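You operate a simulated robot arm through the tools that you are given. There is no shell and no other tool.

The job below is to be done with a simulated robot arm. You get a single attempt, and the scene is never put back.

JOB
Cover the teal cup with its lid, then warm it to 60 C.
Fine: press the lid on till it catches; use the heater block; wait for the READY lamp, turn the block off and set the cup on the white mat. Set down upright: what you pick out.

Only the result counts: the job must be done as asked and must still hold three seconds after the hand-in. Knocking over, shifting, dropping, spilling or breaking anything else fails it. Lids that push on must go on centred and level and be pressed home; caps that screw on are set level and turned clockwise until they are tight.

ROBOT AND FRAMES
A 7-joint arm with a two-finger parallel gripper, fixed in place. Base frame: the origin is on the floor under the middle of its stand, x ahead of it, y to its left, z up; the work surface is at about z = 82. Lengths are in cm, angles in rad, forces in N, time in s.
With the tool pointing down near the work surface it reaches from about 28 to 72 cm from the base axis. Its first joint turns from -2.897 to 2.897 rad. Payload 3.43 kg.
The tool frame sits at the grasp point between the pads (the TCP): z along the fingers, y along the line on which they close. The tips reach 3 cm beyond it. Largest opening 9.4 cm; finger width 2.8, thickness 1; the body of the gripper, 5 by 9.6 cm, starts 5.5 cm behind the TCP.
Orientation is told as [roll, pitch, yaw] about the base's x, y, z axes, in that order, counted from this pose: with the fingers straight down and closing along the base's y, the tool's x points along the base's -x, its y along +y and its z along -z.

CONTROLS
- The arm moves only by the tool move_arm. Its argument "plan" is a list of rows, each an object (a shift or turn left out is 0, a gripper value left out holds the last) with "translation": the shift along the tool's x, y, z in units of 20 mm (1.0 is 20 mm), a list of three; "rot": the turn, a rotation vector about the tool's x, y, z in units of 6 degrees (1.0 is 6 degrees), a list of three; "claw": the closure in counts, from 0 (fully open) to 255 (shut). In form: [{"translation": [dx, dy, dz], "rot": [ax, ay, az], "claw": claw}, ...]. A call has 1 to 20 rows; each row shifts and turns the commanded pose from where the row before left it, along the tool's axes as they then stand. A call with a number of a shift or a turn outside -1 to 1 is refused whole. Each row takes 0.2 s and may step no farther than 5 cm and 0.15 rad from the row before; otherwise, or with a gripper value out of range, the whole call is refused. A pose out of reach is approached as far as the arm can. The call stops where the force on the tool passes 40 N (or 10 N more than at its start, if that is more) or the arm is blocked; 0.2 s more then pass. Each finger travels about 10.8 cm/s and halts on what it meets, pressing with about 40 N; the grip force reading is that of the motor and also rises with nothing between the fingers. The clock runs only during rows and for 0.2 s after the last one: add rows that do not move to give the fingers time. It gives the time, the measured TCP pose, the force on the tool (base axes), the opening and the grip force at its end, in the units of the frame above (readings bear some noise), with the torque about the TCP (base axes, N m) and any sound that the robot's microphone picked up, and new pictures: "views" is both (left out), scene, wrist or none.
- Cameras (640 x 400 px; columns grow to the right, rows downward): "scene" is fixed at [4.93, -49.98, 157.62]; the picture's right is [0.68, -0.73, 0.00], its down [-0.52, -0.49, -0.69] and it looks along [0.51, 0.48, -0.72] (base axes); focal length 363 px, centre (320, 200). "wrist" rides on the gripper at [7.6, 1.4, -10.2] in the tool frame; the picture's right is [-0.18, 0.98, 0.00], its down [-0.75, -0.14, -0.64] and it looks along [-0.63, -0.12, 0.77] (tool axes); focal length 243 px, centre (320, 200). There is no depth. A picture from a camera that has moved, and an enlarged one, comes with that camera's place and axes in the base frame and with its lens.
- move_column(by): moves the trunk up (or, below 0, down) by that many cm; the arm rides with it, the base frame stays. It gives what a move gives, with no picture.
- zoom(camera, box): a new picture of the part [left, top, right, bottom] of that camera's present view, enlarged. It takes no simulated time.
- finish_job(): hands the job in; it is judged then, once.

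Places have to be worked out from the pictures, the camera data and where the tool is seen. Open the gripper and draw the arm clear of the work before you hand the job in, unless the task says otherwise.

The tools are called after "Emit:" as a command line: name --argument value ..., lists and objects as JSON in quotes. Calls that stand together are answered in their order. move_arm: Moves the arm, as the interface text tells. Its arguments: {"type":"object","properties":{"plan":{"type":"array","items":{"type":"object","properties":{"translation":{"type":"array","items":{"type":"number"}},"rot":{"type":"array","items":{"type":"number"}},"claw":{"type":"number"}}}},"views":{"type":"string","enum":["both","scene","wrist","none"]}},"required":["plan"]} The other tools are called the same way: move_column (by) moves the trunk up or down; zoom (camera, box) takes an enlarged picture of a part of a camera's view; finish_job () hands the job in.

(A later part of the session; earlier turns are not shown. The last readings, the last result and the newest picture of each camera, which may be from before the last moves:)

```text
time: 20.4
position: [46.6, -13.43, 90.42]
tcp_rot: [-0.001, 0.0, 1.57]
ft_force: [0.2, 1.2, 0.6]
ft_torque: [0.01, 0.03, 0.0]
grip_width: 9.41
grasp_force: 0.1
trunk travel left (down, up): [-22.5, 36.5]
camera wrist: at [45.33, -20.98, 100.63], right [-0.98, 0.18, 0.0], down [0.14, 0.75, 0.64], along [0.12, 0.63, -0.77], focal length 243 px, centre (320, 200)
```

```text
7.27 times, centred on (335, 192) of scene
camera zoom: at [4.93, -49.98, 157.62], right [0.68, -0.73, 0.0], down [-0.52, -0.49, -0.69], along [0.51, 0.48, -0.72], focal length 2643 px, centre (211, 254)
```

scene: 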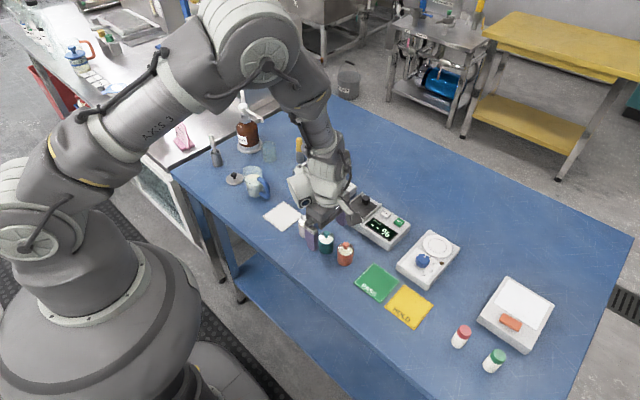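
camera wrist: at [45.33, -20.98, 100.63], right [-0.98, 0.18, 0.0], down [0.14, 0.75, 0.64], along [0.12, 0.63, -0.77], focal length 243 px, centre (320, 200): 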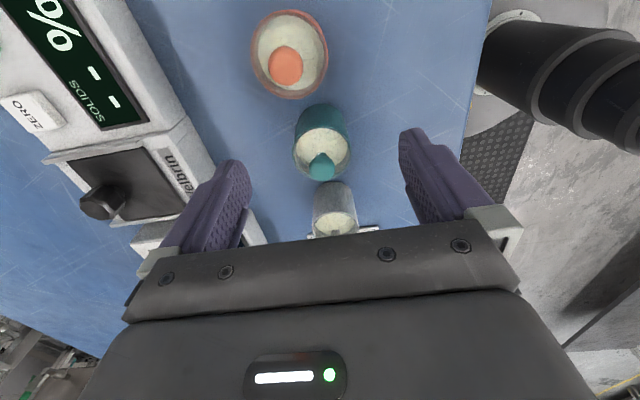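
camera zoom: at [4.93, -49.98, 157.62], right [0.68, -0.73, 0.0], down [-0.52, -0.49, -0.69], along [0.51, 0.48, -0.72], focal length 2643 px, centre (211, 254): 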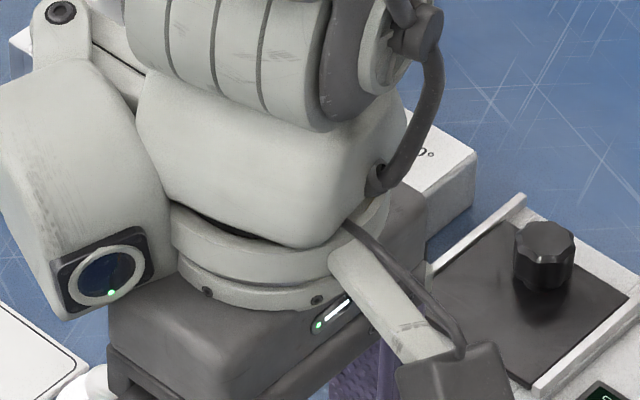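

The arm hides the heater from the scene camera, so I rise straight up off the cup and swing toward the heater to inspect the well and dial with the wrist camera.

Emit:
move_arm --plan '[{"translation": [0, 0, -0.5]}, {"translation": [0, 0, -0.8]}, {"translation": [0, 0, -1]}, {"translation": [0, 0, -1]}, {"translation": [0, 0, -1]}, {"translation": [0, 0, -1]}, {"translation": [-0.4, -0.5, -1]}, {"translation": [-0.8, -1, 0]}, {"translation": [-0.8, -1, 0]}, {"translation": [-0.8, -1, 0]}, {"translation": [-0.8, -1, 0]}, {"translation": [-0.8, -1, 0]}, {"translation": [-0.8, -1, 0]}, {"translation": [-0.8, -1, 0]}, {"translation": [-0.7, -1, 0]}, {}, {}, {}]'

Emit:
zoom --camera "wrist" --box '[240, 90, 400, 230]'

Emit:
zoom --camera "scene" --box '[286, 145, 366, 205]'

```text
time: 24.2
position: [63.66, 0.01, 102.89]
tcp_rot: [0.001, -0.001, 1.571]
ft_force: [-0.2, 0.4, 0.1]
ft_torque: [0.05, -0.02, 0.03]
grip_width: 9.4
grasp_force: 0.0
trunk travel left (down, up): [-22.5, 36.5]
camera wrist: at [62.34, -7.58, 113.09], right [-0.98, 0.18, 0.0], down [0.14, 0.75, 0.64], along [0.12, 0.63, -0.77], focal length 243 px, centre (320, 200)
```

scene: 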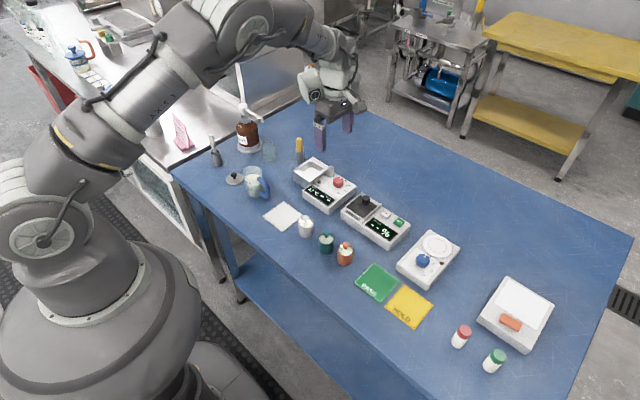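
wrist: 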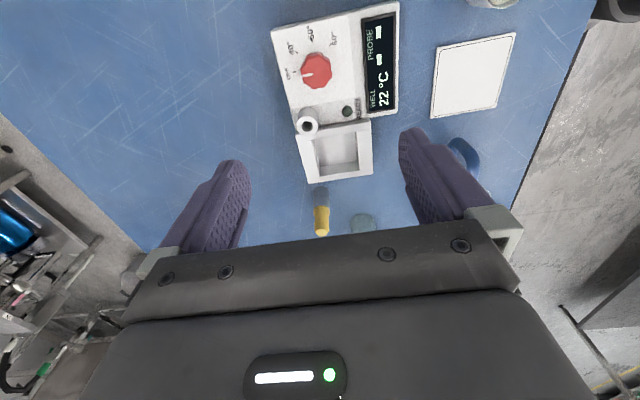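

```text
2.86 times, centred on (320, 160) of wrist
camera zoom: at [62.34, -7.58, 113.09], right [-0.98, 0.18, 0.0], down [0.14, 0.75, 0.64], along [0.12, 0.63, -0.77], focal length 693 px, centre (320, 314)
```

zoom: 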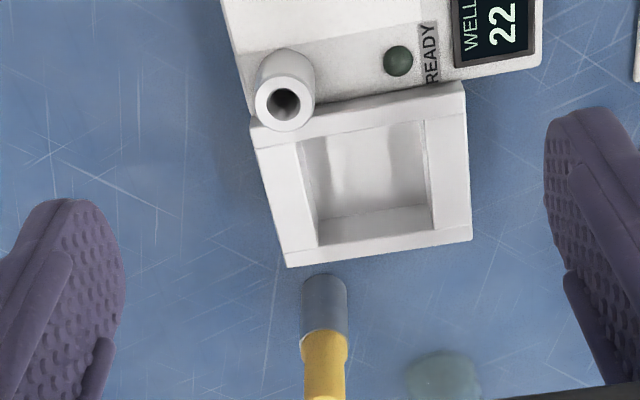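

```text
6.67 times, centred on (326, 175) of scene
camera zoom: at [4.93, -49.98, 157.62], right [0.68, -0.73, 0.0], down [-0.52, -0.49, -0.69], along [0.51, 0.48, -0.72], focal length 2423 px, centre (280, 367)
```

zoom: 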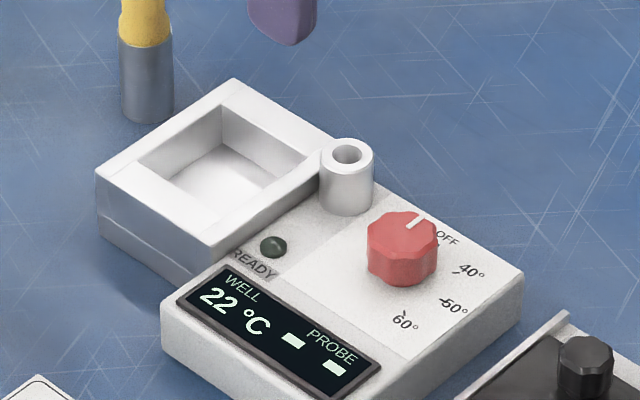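

From two views the well's rim is at z of about 86.4, centred near (62.95, 7.65), roughly 5.4 cm square inside and about 2.4 cm deep. I enlarge once more to confirm the depth.

Emit:
zoom --camera "scene" --box '[294, 153, 334, 183]'

Emit:
zoom --camera "wrist" --box '[290, 110, 380, 190]'

Emit:
zoom --camera "scene" --box '[310, 220, 360, 265]'

```text
13.33 times, centred on (314, 168) of scene
camera zoom: at [4.93, -49.98, 157.62], right [0.68, -0.73, 0.0], down [-0.52, -0.49, -0.69], along [0.51, 0.48, -0.72], focal length 4845 px, centre (400, 627)
```

zoom: 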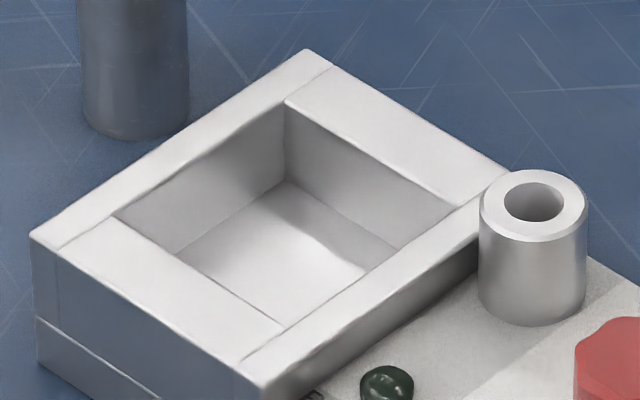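

```text
5.00 times, centred on (335, 150) of wrist
camera zoom: at [62.34, -7.58, 113.09], right [-0.98, 0.18, 0.0], down [0.14, 0.75, 0.64], along [0.12, 0.63, -0.77], focal length 1213 px, centre (245, 450)
```

zoom: 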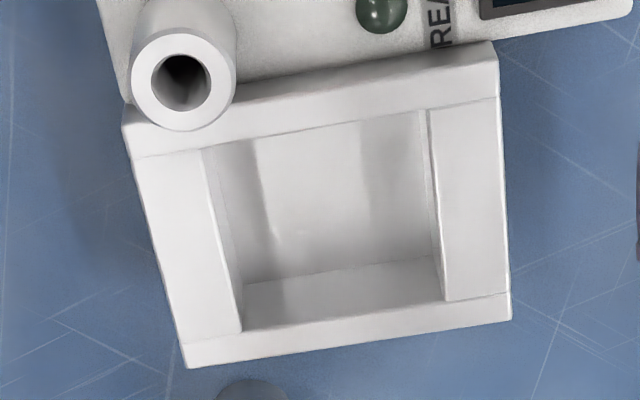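

```text
8.89 times, centred on (335, 242) of scene
camera zoom: at [4.93, -49.98, 157.62], right [0.68, -0.73, 0.0], down [-0.52, -0.49, -0.69], along [0.51, 0.48, -0.72], focal length 3230 px, centre (187, -178)
```

zoom: 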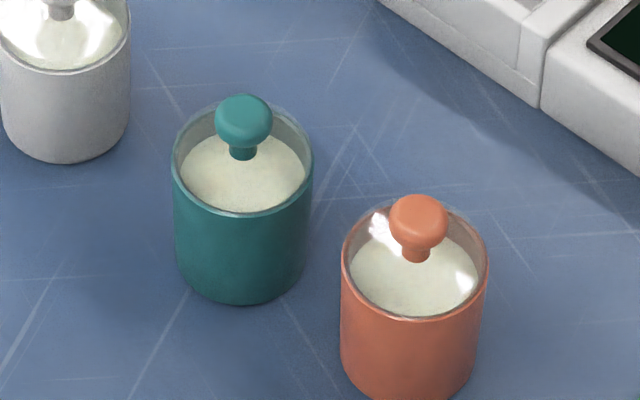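

The well is about 2.3 cm deep (floor at z of about 84.1, rim at 86.4), so holding the cup with the tips 3 cm above its base keeps the fingers clear of the rim. I go back over the cup the way I came and lower to z of about 88.

Emit:
move_arm --plan '[{"translation": [0.7, 1, 0]}, {"translation": [0.8, 1, 0]}, {"translation": [0.8, 1, 0]}, {"translation": [0.8, 1, 0]}, {"translation": [0.8, 1, 0]}, {"translation": [0.8, 1, 0]}, {"translation": [0.8, 1, 0]}, {"translation": [0.8, 1, 0]}, {"translation": [0.4, 0.5, 0.5]}, {"translation": [0, 0, 1]}, {"translation": [0, 0, 1]}, {"translation": [0, 0, 1]}, {"translation": [0, 0, 1]}, {"translation": [0, 0, 0.8]}, {}, {}, {}]'

Emit:
zoom --camera "wrist" --box '[220, 60, 420, 220]'

```text
time: 27.8
position: [46.7, -13.35, 92.33]
tcp_rot: [0.0, -0.003, 1.571]
ft_force: [0.3, 0.2, 0.0]
ft_torque: [0.0, -0.05, -0.03]
grip_width: 9.4
grasp_force: 0.1
trunk travel left (down, up): [-22.5, 36.5]
camera wrist: at [45.29, -20.93, 102.63], right [-0.98, 0.18, 0.0], down [0.14, 0.75, 0.64], along [0.12, 0.63, -0.77], focal length 243 px, centre (320, 200)
```

scene: 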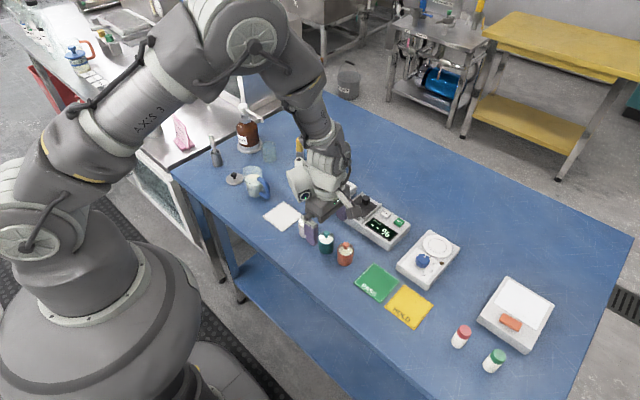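
wrist: 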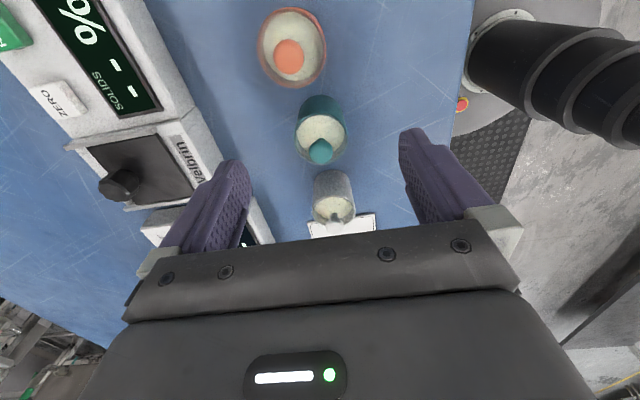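

```text
2.50 times, centred on (320, 140) of wrist
camera zoom: at [45.29, -20.93, 102.63], right [-0.98, 0.18, 0.0], down [0.14, 0.75, 0.64], along [0.12, 0.63, -0.77], focal length 606 px, centre (320, 350)
```

zoom: 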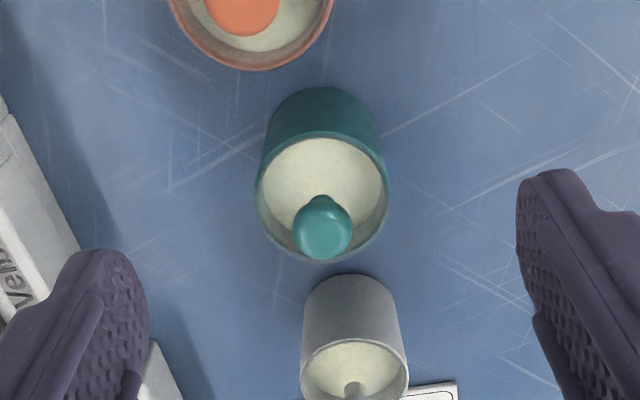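

The cup is centred between the open fingers. I lower 4.3 cm so the tips come to z of about 85, then close on the upper cup wall.

Emit:
move_arm --plan '[{"translation": [0, 0, 0.5]}, {"translation": [0, 0, 0.6]}, {"translation": [0, 0, 0.6]}, {"translation": [0, 0, 0.45]}, {}, {"claw": 80}, {"claw": 125}, {"claw": 150}, {"claw": 170}, {"claw": 200}, {"claw": 255}, {}, {}]'

Emit:
zoom --camera "wrist" --box '[240, 60, 400, 200]'

Emit:
zoom --camera "scene" --box '[300, 210, 360, 260]'

```text
time: 30.6
position: [46.76, -13.36, 88.11]
tcp_rot: [0.001, 0.0, 1.571]
ft_force: [-0.7, -0.2, -0.3]
ft_torque: [0.0, 0.02, 0.03]
grip_width: 3.84
grasp_force: 40.2
trunk travel left (down, up): [-22.5, 36.5]
camera wrist: at [45.31, -20.97, 98.37], right [-0.98, 0.18, 0.0], down [0.14, 0.75, 0.64], along [0.12, 0.63, -0.77], focal length 243 px, centre (320, 200)
```

scene: 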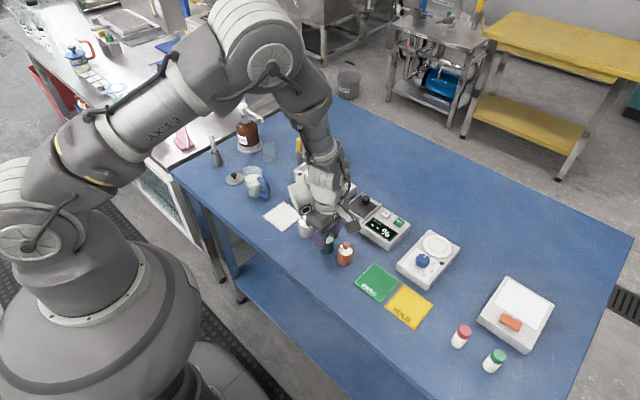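
wrist: 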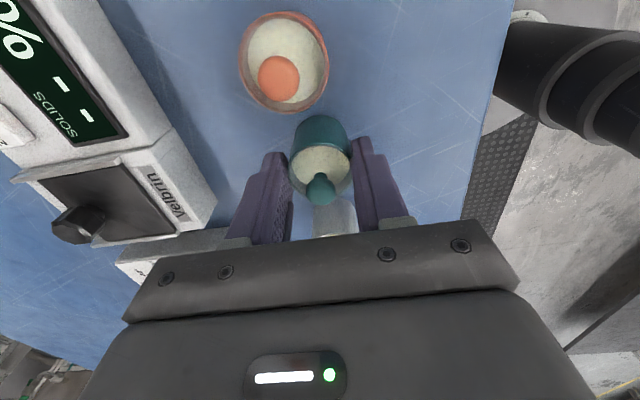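

```text
2.86 times, centred on (320, 130) of wrist
camera zoom: at [45.31, -20.97, 98.37], right [-0.98, 0.18, 0.0], down [0.14, 0.75, 0.64], along [0.12, 0.63, -0.77], focal length 693 px, centre (320, 400)
```

zoom: 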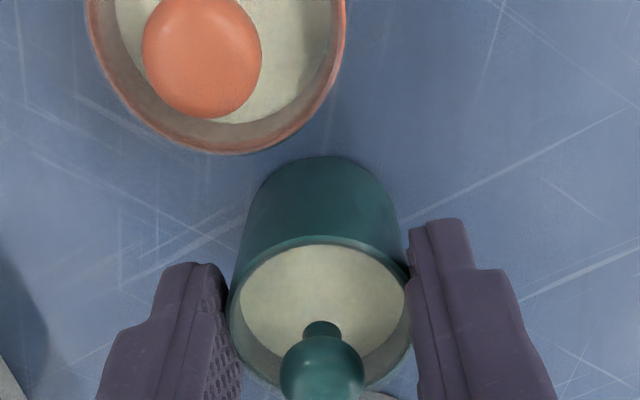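

```text
8.00 times, centred on (330, 235) of scene
camera zoom: at [4.93, -49.98, 157.62], right [0.68, -0.73, 0.0], down [-0.52, -0.49, -0.69], along [0.51, 0.48, -0.72], focal length 2907 px, centre (240, -80)
```

zoom: 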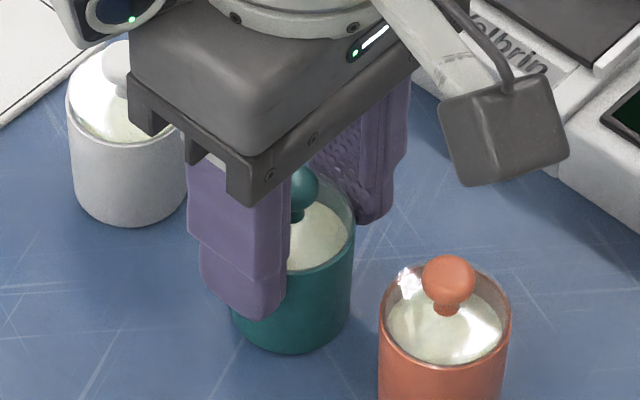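

The cup is gripped at 3.84 cm, centred on the TCP. I lift straight up by 12 cm and check the hold.

Emit:
move_arm --plan '[{"translation": [0, 0, -0.2]}, {"translation": [0, 0, -0.4]}, {"translation": [0, 0, -0.6]}, {"translation": [0, 0, -0.8]}, {"translation": [0, 0, -0.8]}, {"translation": [0, 0, -0.8]}, {"translation": [0, 0, -0.8]}, {"translation": [0, 0, -0.8]}, {"translation": [0, 0, -0.5]}, {"translation": [0, 0, -0.3]}, {}, {}]'

Emit:
zoom --camera "wrist" --box '[240, 60, 400, 200]'

Emit:
zoom --camera "scene" --box '[290, 180, 370, 260]'

```text
time: 33.2
position: [46.69, -13.33, 100.13]
tcp_rot: [-0.001, -0.002, 1.571]
ft_force: [0.4, -0.2, -0.6]
ft_torque: [-0.01, -0.01, -0.01]
grip_width: 3.86
grasp_force: 40.2
trunk travel left (down, up): [-22.5, 36.5]
camera wrist: at [45.34, -21.01, 110.33], right [-0.98, 0.18, 0.0], down [0.14, 0.75, 0.64], along [0.12, 0.63, -0.77], focal length 243 px, centre (320, 200)
```

scene: 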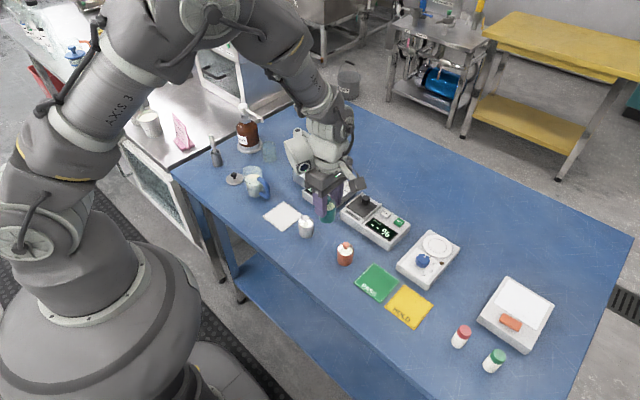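
wrist: 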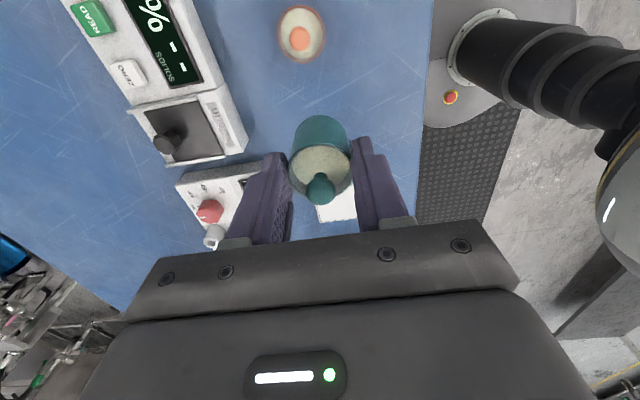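

```text
2.86 times, centred on (320, 130) of wrist
camera zoom: at [45.34, -21.01, 110.33], right [-0.98, 0.18, 0.0], down [0.14, 0.75, 0.64], along [0.12, 0.63, -0.77], focal length 693 px, centre (320, 400)
```

zoom: 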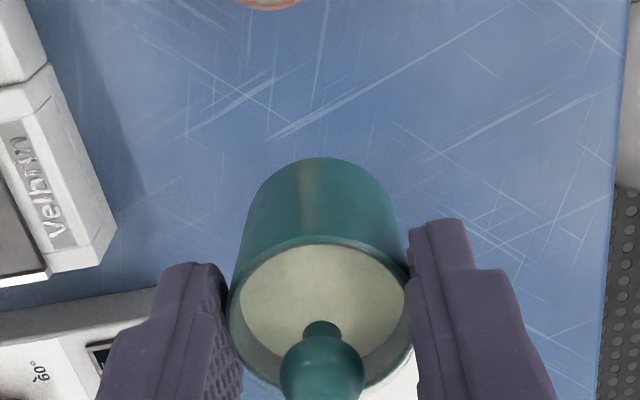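

```text
5.00 times, centred on (330, 220) of scene
camera zoom: at [4.93, -49.98, 157.62], right [0.68, -0.73, 0.0], down [-0.52, -0.49, -0.69], along [0.51, 0.48, -0.72], focal length 1817 px, centre (270, 100)
```

zoom: 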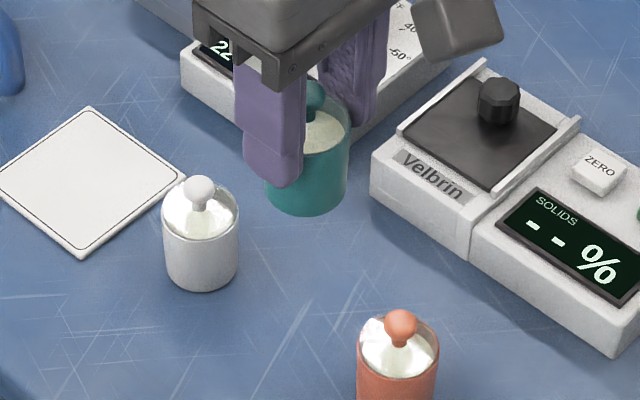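

The cup hangs level in the grip and nothing else moved. I carry it over to the well centre, near (62.98, 7.63), keeping its base at z of about 94.

Emit:
move_arm --plan '[{"translation": [-0.4, -0.31, 0]}, {"translation": [-0.7, -0.544, 0]}, {"translation": [-0.9, -0.699, 0]}, {"translation": [-0.9, -0.699, 0]}, {"translation": [-0.9, -0.699, 0]}, {"translation": [-0.9, -0.699, 0]}, {"translation": [-0.9, -0.699, 0]}, {"translation": [-0.9, -0.699, 0]}, {"translation": [-0.9, -0.699, 0]}, {"translation": [-0.9, -0.699, 0]}, {"translation": [-0.9, -0.699, 0]}, {"translation": [-0.8, -0.621, 0]}, {"translation": [-0.485, -0.379, 0]}, {}, {}, {}]'

Emit:
zoom --camera "wrist" --box '[240, 60, 400, 200]'

Emit:
zoom --camera "scene" --box '[280, 130, 360, 200]'

```text
time: 36.6
position: [62.86, 7.7, 99.9]
tcp_rot: [0.0, 0.0, 1.571]
ft_force: [0.2, 0.0, -1.8]
ft_torque: [0.0, -0.02, 0.04]
grip_width: 3.83
grasp_force: 39.5
trunk travel left (down, up): [-22.5, 36.5]
camera wrist: at [61.59, 0.02, 110.34], right [-0.98, 0.18, 0.0], down [0.14, 0.75, 0.64], along [0.12, 0.63, -0.77], focal length 243 px, centre (320, 200)
```

scene: 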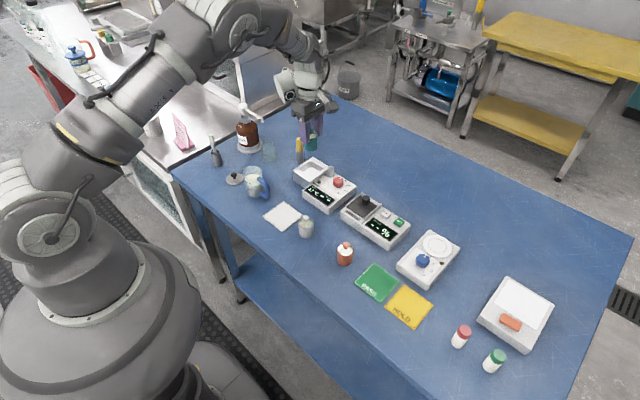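
wrist: 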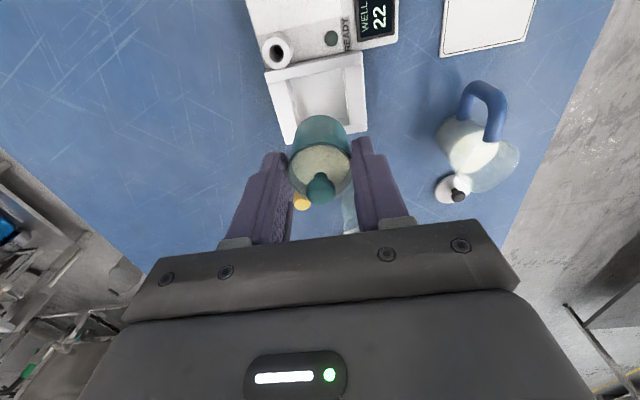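

```text
2.86 times, centred on (320, 130) of wrist
camera zoom: at [61.59, 0.02, 110.34], right [-0.98, 0.18, 0.0], down [0.14, 0.75, 0.64], along [0.12, 0.63, -0.77], focal length 693 px, centre (320, 400)
```

zoom: 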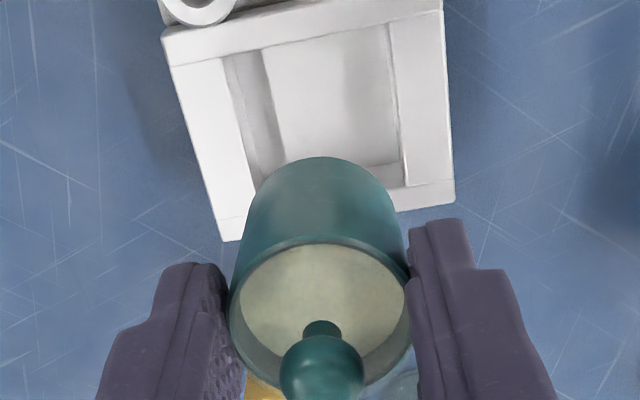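

```text
5.71 times, centred on (320, 165) of scene
camera zoom: at [4.93, -49.98, 157.62], right [0.68, -0.73, 0.0], down [-0.52, -0.49, -0.69], along [0.51, 0.48, -0.72], focal length 2077 px, centre (320, 400)
```

zoom: 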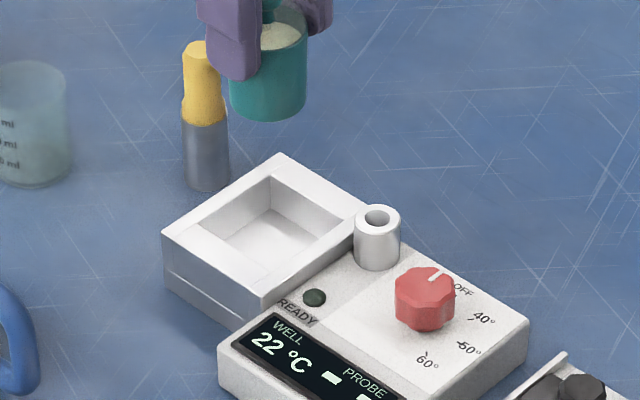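

The well's centre re-measures at (62.98, 7.73), and the cup is within 1 mm of it. I lower until the cup base is just above the rim and check again.

Emit:
move_arm --plan '[{"translation": [-0.025, -0.03, 0.3]}, {"translation": [0, 0, 0.6]}, {"translation": [0, 0, 0.7]}, {"translation": [0, 0, 0.7]}, {"translation": [0, 0, 0.6]}, {"translation": [0, 0, 0.4]}, {"translation": [0, 0, 0.15]}, {}, {}]'

Emit:
zoom --camera "wrist" --box '[240, 60, 400, 200]'

Emit:
zoom --camera "scene" --box '[284, 140, 348, 196]'

```text
time: 38.6
position: [63.02, 7.7, 93.17]
tcp_rot: [0.0, 0.0, 1.57]
ft_force: [0.3, 0.3, -0.6]
ft_torque: [-0.02, -0.02, 0.03]
grip_width: 3.85
grasp_force: 39.7
trunk travel left (down, up): [-22.5, 36.5]
camera wrist: at [61.71, 0.06, 103.4], right [-0.98, 0.18, 0.0], down [0.14, 0.75, 0.64], along [0.12, 0.63, -0.77], focal length 243 px, centre (320, 200)
```

scene: 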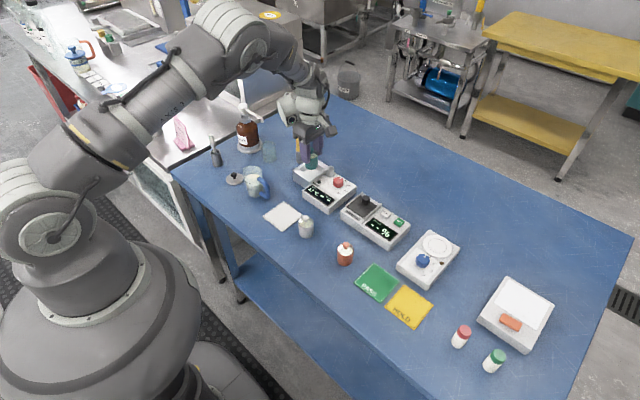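
wrist: 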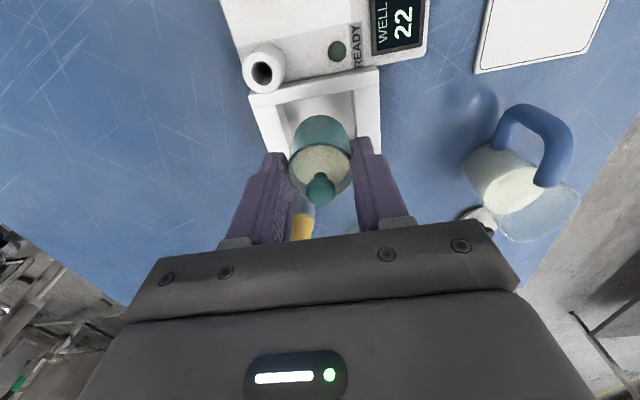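

```text
2.86 times, centred on (320, 130) of wrist
camera zoom: at [61.71, 0.06, 103.4], right [-0.98, 0.18, 0.0], down [0.14, 0.75, 0.64], along [0.12, 0.63, -0.77], focal length 693 px, centre (320, 400)
```

zoom: 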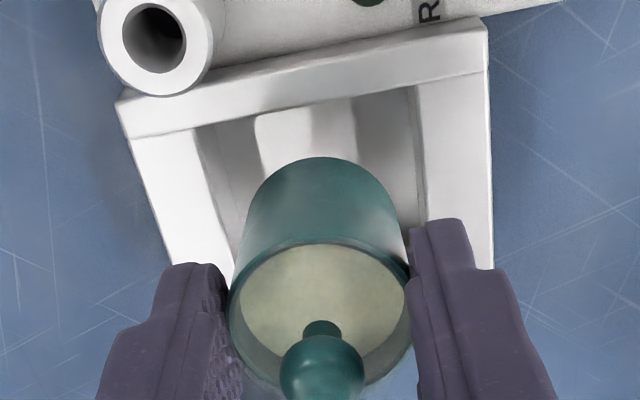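

```text
7.14 times, centred on (316, 168) of scene
camera zoom: at [4.93, -49.98, 157.62], right [0.68, -0.73, 0.0], down [-0.52, -0.49, -0.69], along [0.51, 0.48, -0.72], focal length 2596 px, centre (349, 429)
```

zoom: 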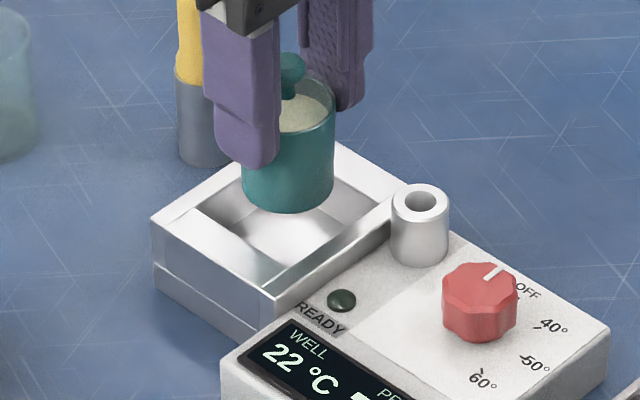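

The base sits over the opening with clearance on all sides. I lower 2.4 cm into the well, leaving the last few millimetres for a gentler move.

Emit:
move_arm --plan '[{"translation": [0, 0, 0.2]}, {"translation": [0, 0, 0.3]}, {"translation": [0, 0, 0.3]}, {"translation": [0, 0, 0.25]}, {"translation": [0, 0, 0.15]}, {}, {}]'

Emit:
zoom --camera "wrist" --box '[240, 60, 400, 200]'

Emit:
zoom --camera "scene" --box '[284, 140, 348, 196]'

```text
time: 40.2
position: [63.03, 7.76, 90.79]
tcp_rot: [0.0, 0.001, 1.57]
ft_force: [-0.2, -0.2, -1.5]
ft_torque: [0.03, 0.03, 0.01]
grip_width: 3.85
grasp_force: 40.0
trunk travel left (down, up): [-22.5, 36.5]
camera wrist: at [61.73, 0.04, 101.02], right [-0.98, 0.18, 0.0], down [0.14, 0.75, 0.64], along [0.12, 0.63, -0.77], focal length 243 px, centre (320, 200)
```

scene: 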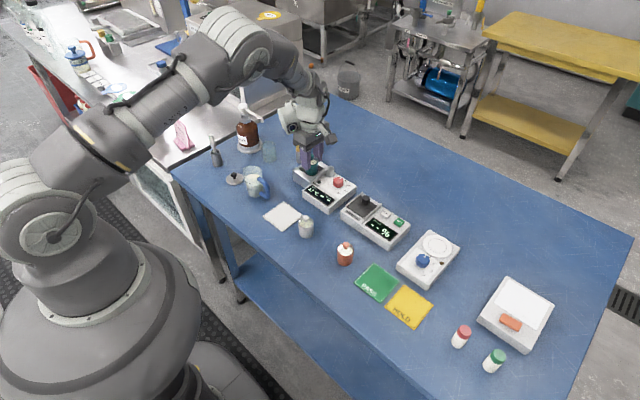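
wrist: 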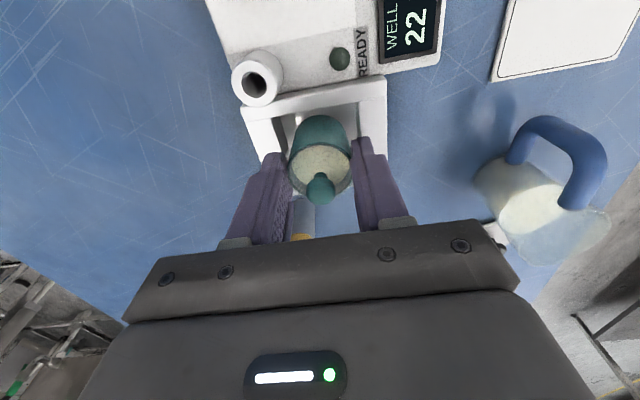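

```text
2.86 times, centred on (320, 130) of wrist
camera zoom: at [61.73, 0.04, 101.02], right [-0.98, 0.18, 0.0], down [0.14, 0.75, 0.64], along [0.12, 0.63, -0.77], focal length 693 px, centre (320, 400)
```

zoom: 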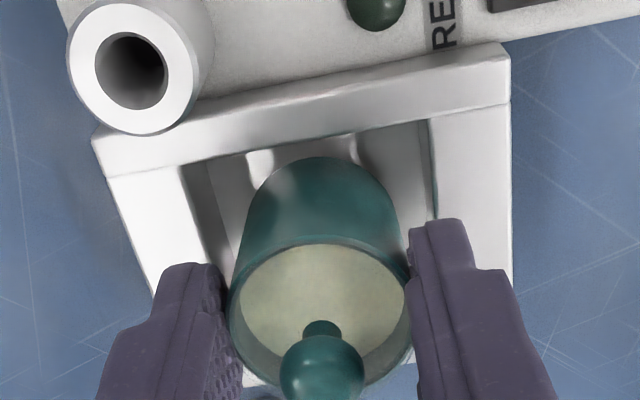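

```text
7.14 times, centred on (316, 168) of scene
camera zoom: at [4.93, -49.98, 157.62], right [0.68, -0.73, 0.0], down [-0.52, -0.49, -0.69], along [0.51, 0.48, -0.72], focal length 2596 px, centre (349, 429)
```

zoom: 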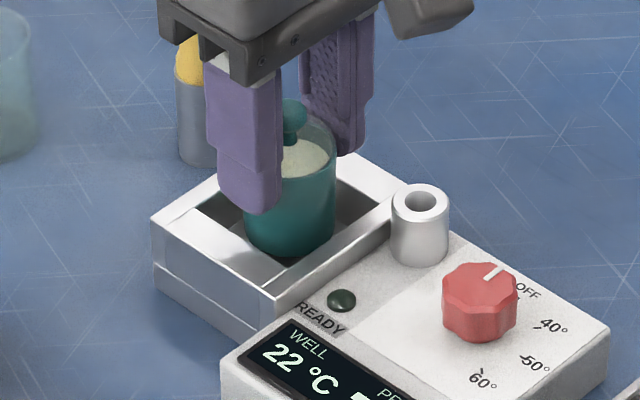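

The cup is inside the well, clear of the walls, and the base is about 6 mm above the floor. I lower in 1 mm steps until it touches.

Emit:
move_arm --plan '[{"translation": [0, 0, 0.05]}, {"translation": [0, 0, 0.05]}, {"translation": [0, 0, 0.05]}, {"translation": [0, 0, 0.05]}, {"translation": [0, 0, 0.05]}, {}]' --views "none"

```text
time: 41.6
position: [62.94, 7.66, 90.2]
tcp_rot: [0.001, -0.001, 1.569]
ft_force: [-0.9, -0.6, -0.7]
ft_torque: [-0.02, 0.0, -0.01]
grip_width: 3.84
grasp_force: 40.2
trunk travel left (down, up): [-22.5, 36.5]
```

There is no contact yet at z = 90.20, so I continue with smaller steps.

Emit:
move_arm --plan '[{"translation": [0, 0, 0.03]}, {"translation": [0, 0, 0.03]}, {"translation": [0, 0, 0.03]}, {}]' --views "none"

```text
time: 42.6
position: [62.99, 7.76, 90.09]
tcp_rot: [0.001, -0.001, 1.571]
ft_force: [-0.3, 0.6, -1.5]
ft_torque: [0.0, 0.0, 0.01]
grip_width: 3.86
grasp_force: 39.9
trunk travel left (down, up): [-22.5, 36.5]
```

Still free at z = 90.09; I go on a little and check the tip clearance over the well rim in the pictures.

Emit:
move_arm --plan '[{"translation": [0, 0, 0.03]}, {"translation": [0, 0, 0.03]}, {"translation": [0, 0, 0.03]}, {}]'

Emit:
zoom --camera "scene" --box '[290, 148, 340, 192]'

Emit:
zoom --camera "wrist" --box '[240, 60, 400, 200]'

```text
time: 43.6
position: [62.92, 7.75, 89.91]
tcp_rot: [0.001, 0.0, 1.571]
ft_force: [-0.7, 0.4, -0.8]
ft_torque: [0.03, 0.0, 0.0]
grip_width: 3.82
grasp_force: 39.8
trunk travel left (down, up): [-22.5, 36.5]
camera wrist: at [61.69, 0.08, 100.16], right [-0.98, 0.18, 0.0], down [0.14, 0.75, 0.64], along [0.12, 0.63, -0.77], focal length 243 px, centre (320, 200)
```

scene: 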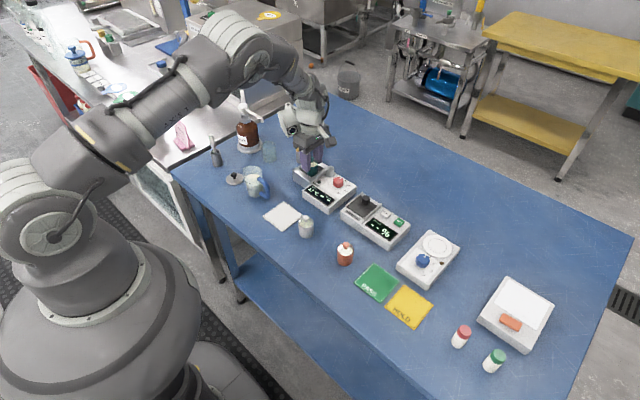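
wrist: 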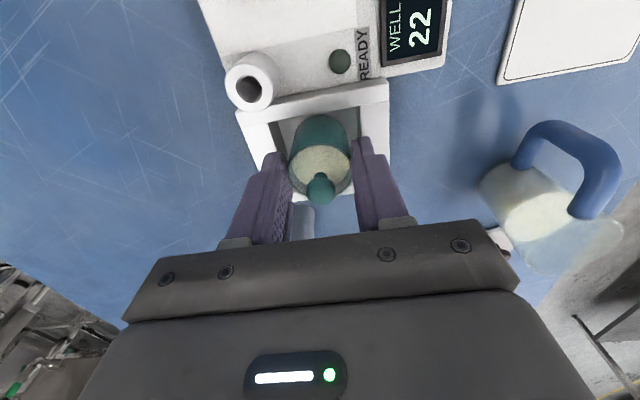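

```text
9.09 times, centred on (315, 170) of scene
camera zoom: at [4.93, -49.98, 157.62], right [0.68, -0.73, 0.0], down [-0.52, -0.49, -0.69], along [0.51, 0.48, -0.72], focal length 3304 px, centre (366, 473)
```

zoom: 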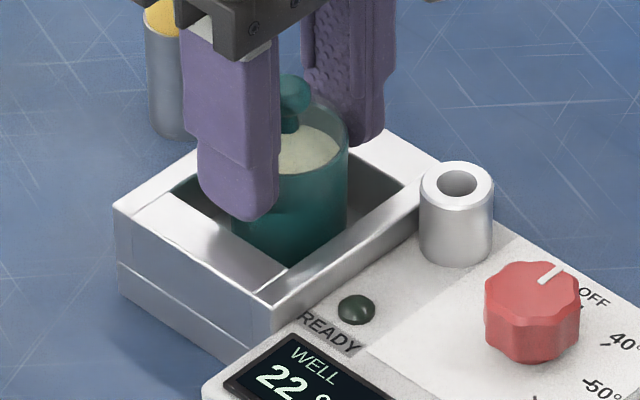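

```text
2.86 times, centred on (320, 130) of wrist
camera zoom: at [61.69, 0.08, 100.16], right [-0.98, 0.18, 0.0], down [0.14, 0.75, 0.64], along [0.12, 0.63, -0.77], focal length 693 px, centre (320, 400)
```

zoom: 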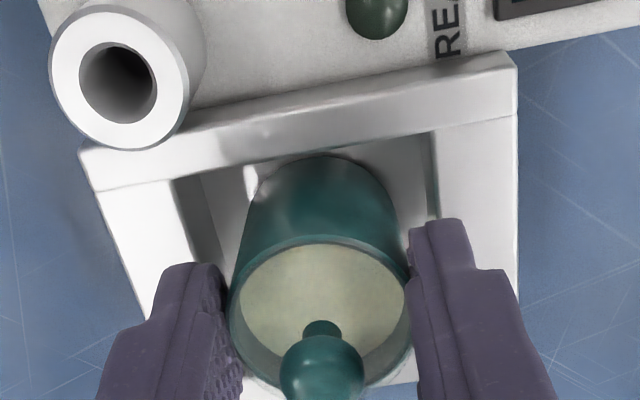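

No contact force yet and the tips still look a few millimetres above the rim; I continue lowering in sub-millimetre steps.

Emit:
move_arm --plan '[{"translation": [0, 0, 0.03]}, {"translation": [0, 0, 0.03]}, {"translation": [0, 0, 0.03]}, {}]' --views "none"

```text
time: 44.6
position: [63.05, 7.57, 89.72]
tcp_rot: [0.001, 0.0, 1.572]
ft_force: [-0.8, 0.3, -0.4]
ft_torque: [0.04, -0.02, 0.0]
grip_width: 3.83
grasp_force: 40.0
trunk travel left (down, up): [-22.5, 36.5]
```

Emit:
zoom --camera "scene" --box '[296, 156, 336, 188]'

Emit:
zoom --camera "wrist" --box '[260, 90, 380, 200]'

```text
12.50 times, centred on (316, 172) of scene
camera zoom: at [4.93, -49.98, 157.62], right [0.68, -0.73, 0.0], down [-0.52, -0.49, -0.69], along [0.51, 0.48, -0.72], focal length 4543 px, centre (370, 550)
```

zoom: 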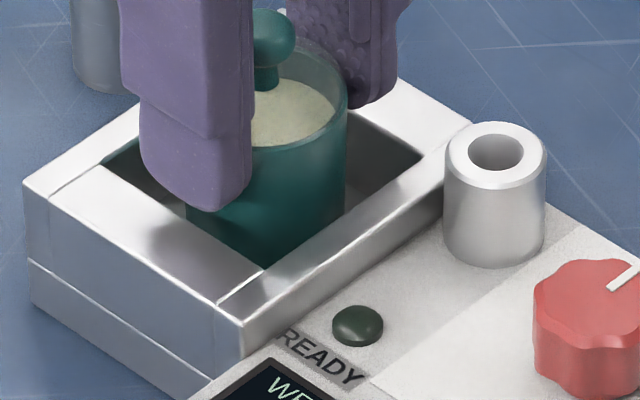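

```text
3.64 times, centred on (320, 145) of wrist
camera zoom: at [61.67, 0.05, 99.98], right [-0.98, 0.18, 0.0], down [0.14, 0.75, 0.64], along [0.12, 0.63, -0.77], focal length 882 px, centre (320, 400)
```

zoom: 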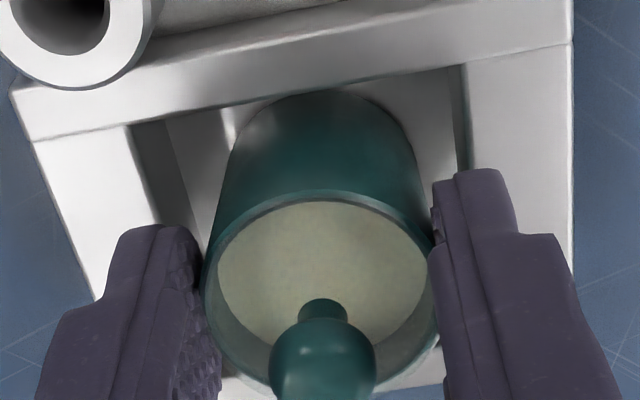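

The cup has not slipped in the grip. Re-measuring the block's height suggests the rim is nearer z 86.1 and the floor nearer 83.7, so contact is due now; I continue in 0.5 mm steps.

Emit:
move_arm --plan '[{"translation": [0, 0, 0.025]}, {"translation": [0, 0, 0.025]}, {"translation": [0, 0, 0.025]}, {}]' --views "none"

```text
time: 45.6
position: [62.96, 7.67, 89.77]
tcp_rot: [-0.004, 0.0, 1.569]
ft_force: [0.0, -0.3, 12.9]
ft_torque: [-0.05, 0.01, 0.01]
grip_width: 3.84
grasp_force: 40.2
trunk travel left (down, up): [-22.5, 36.5]
```

A 12.9 N contact appeared at z = 89.77. I check the pictures to see whether it is the cup on the floor or the tips on the rim.

Emit:
zoom --camera "scene" --box '[300, 158, 330, 182]'

Emit:
zoom --camera "wrist" --box '[260, 90, 380, 200]'

```text
16.00 times, centred on (315, 170) of scene
camera zoom: at [4.93, -49.98, 157.62], right [0.68, -0.73, 0.0], down [-0.52, -0.49, -0.69], along [0.51, 0.48, -0.72], focal length 5814 px, centre (400, 680)
```

zoom: 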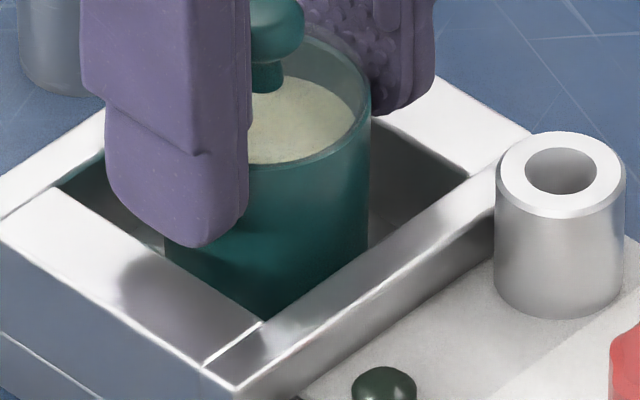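

```text
3.64 times, centred on (320, 145) of wrist
camera zoom: at [61.65, 0.06, 99.96], right [-0.98, 0.18, 0.0], down [0.14, 0.75, 0.64], along [0.12, 0.63, -0.77], focal length 882 px, centre (320, 400)
```

zoom: 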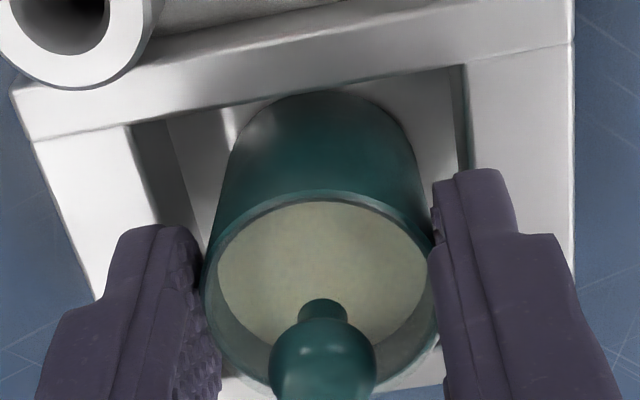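

The tips are visibly clear of the rim, so the 12.9 N comes from the cup base resting on the well floor. I relieve the load slightly and open the fingers.

Emit:
move_arm --plan '[{"translation": [0, 0, -0.05]}, {"claw": 140}, {"claw": 120}, {"claw": 90}, {"claw": 60}, {}, {}]'

Emit:
zoom --camera "scene" --box '[290, 150, 340, 190]'

Emit:
zoom --camera "wrist" --box '[240, 60, 400, 200]'

```text
time: 47.2
position: [62.98, 7.73, 89.72]
tcp_rot: [-0.001, 0.0, 1.571]
ft_force: [0.4, -0.8, -0.1]
ft_torque: [-0.03, -0.01, -0.02]
grip_width: 7.2
grasp_force: 0.1
trunk travel left (down, up): [-22.5, 36.5]
camera wrist: at [61.71, 0.06, 99.96], right [-0.98, 0.18, 0.0], down [0.14, 0.75, 0.64], along [0.12, 0.63, -0.77], focal length 243 px, centre (320, 200)
```

scene: 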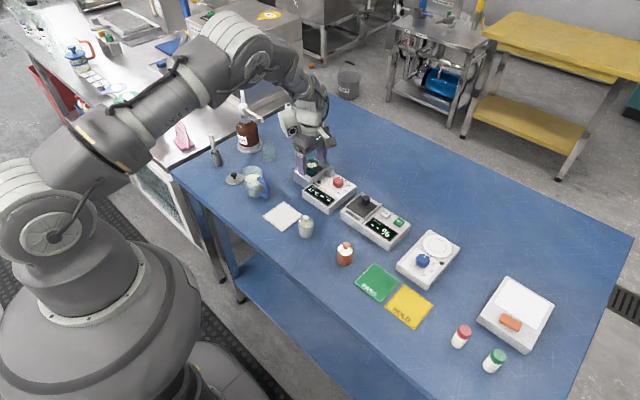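
wrist: 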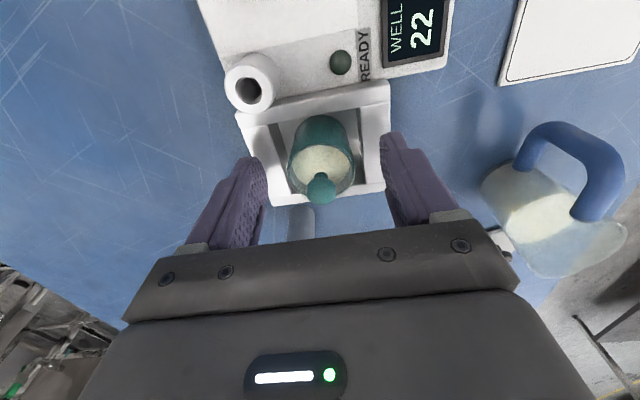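

```text
10.00 times, centred on (315, 170) of scene
camera zoom: at [4.93, -49.98, 157.62], right [0.68, -0.73, 0.0], down [-0.52, -0.49, -0.69], along [0.51, 0.48, -0.72], focal length 3634 px, centre (370, 500)
```

zoom: 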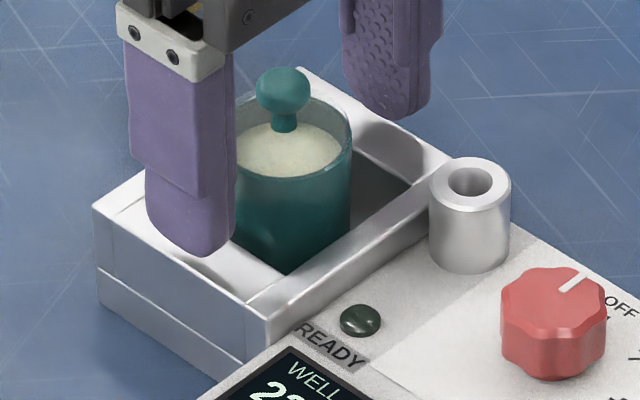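

```text
2.86 times, centred on (320, 130) of wrist
camera zoom: at [61.71, 0.06, 99.96], right [-0.98, 0.18, 0.0], down [0.14, 0.75, 0.64], along [0.12, 0.63, -0.77], focal length 693 px, centre (320, 400)
```

zoom: 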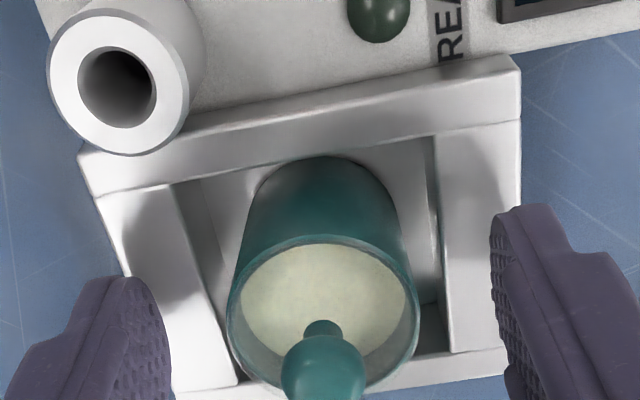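

The lidded cup stands upright in the well. I rise straight up and move over toward the dial to measure it.

Emit:
move_arm --plan '[{"translation": [0, 0, -0.4]}, {"translation": [0, 0, -0.7]}, {"translation": [0, 0, -1]}, {"translation": [0, 0, -1]}, {"translation": [0, 0, -1]}, {"translation": [0, 0, -1]}, {"translation": [0.5, 0, 0]}, {"translation": [0.9, 0, 0]}, {"translation": [1, 0, 0]}, {"translation": [1, 0, 0]}, {"translation": [1, 0, 0]}, {"translation": [0.6, 0, 0]}, {}, {}, {}]'

Emit:
zoom --camera "wrist" --box '[260, 60, 380, 160]'

Emit:
zoom --camera "scene" --box '[290, 150, 370, 210]'

```text
time: 50.4
position: [62.98, -2.33, 99.81]
tcp_rot: [-0.001, 0.0, 1.57]
ft_force: [-0.9, 0.3, 0.4]
ft_torque: [-0.01, -0.03, 0.01]
grip_width: 7.19
grasp_force: 0.1
trunk travel left (down, up): [-22.5, 36.5]
camera wrist: at [61.66, -9.96, 110.17], right [-0.98, 0.18, 0.0], down [0.14, 0.75, 0.64], along [0.12, 0.63, -0.77], focal length 243 px, centre (320, 200)
```

scene: 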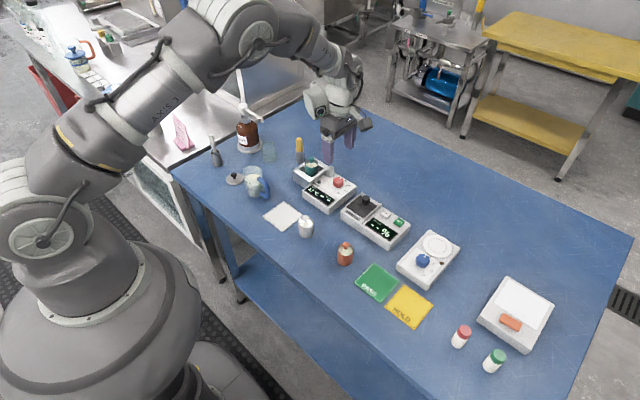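
wrist: 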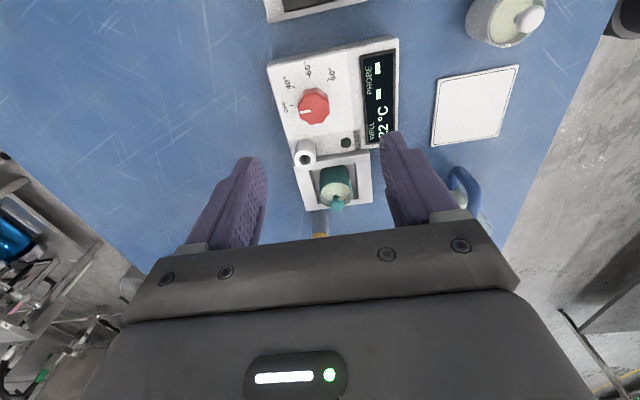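

```text
4.00 times, centred on (320, 110) of wrist
camera zoom: at [61.66, -9.96, 110.17], right [-0.98, 0.18, 0.0], down [0.14, 0.75, 0.64], along [0.12, 0.63, -0.77], focal length 970 px, centre (320, 560)
```

zoom: 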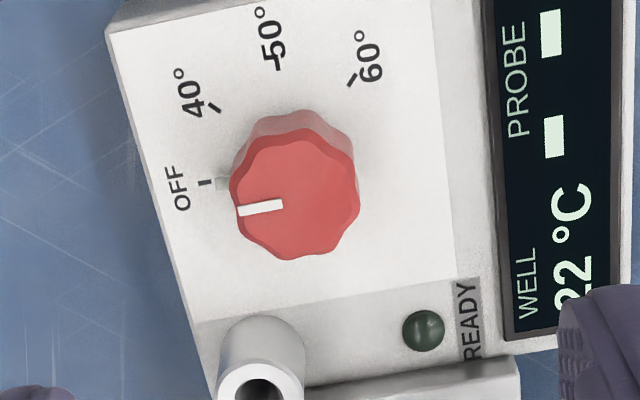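

```text
6.67 times, centred on (330, 180) of scene
camera zoom: at [4.93, -49.98, 157.62], right [0.68, -0.73, 0.0], down [-0.52, -0.49, -0.69], along [0.51, 0.48, -0.72], focal length 2423 px, centre (253, 333)
```

zoom: 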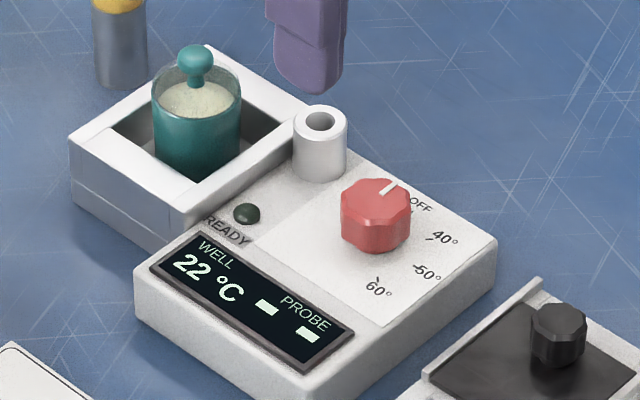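

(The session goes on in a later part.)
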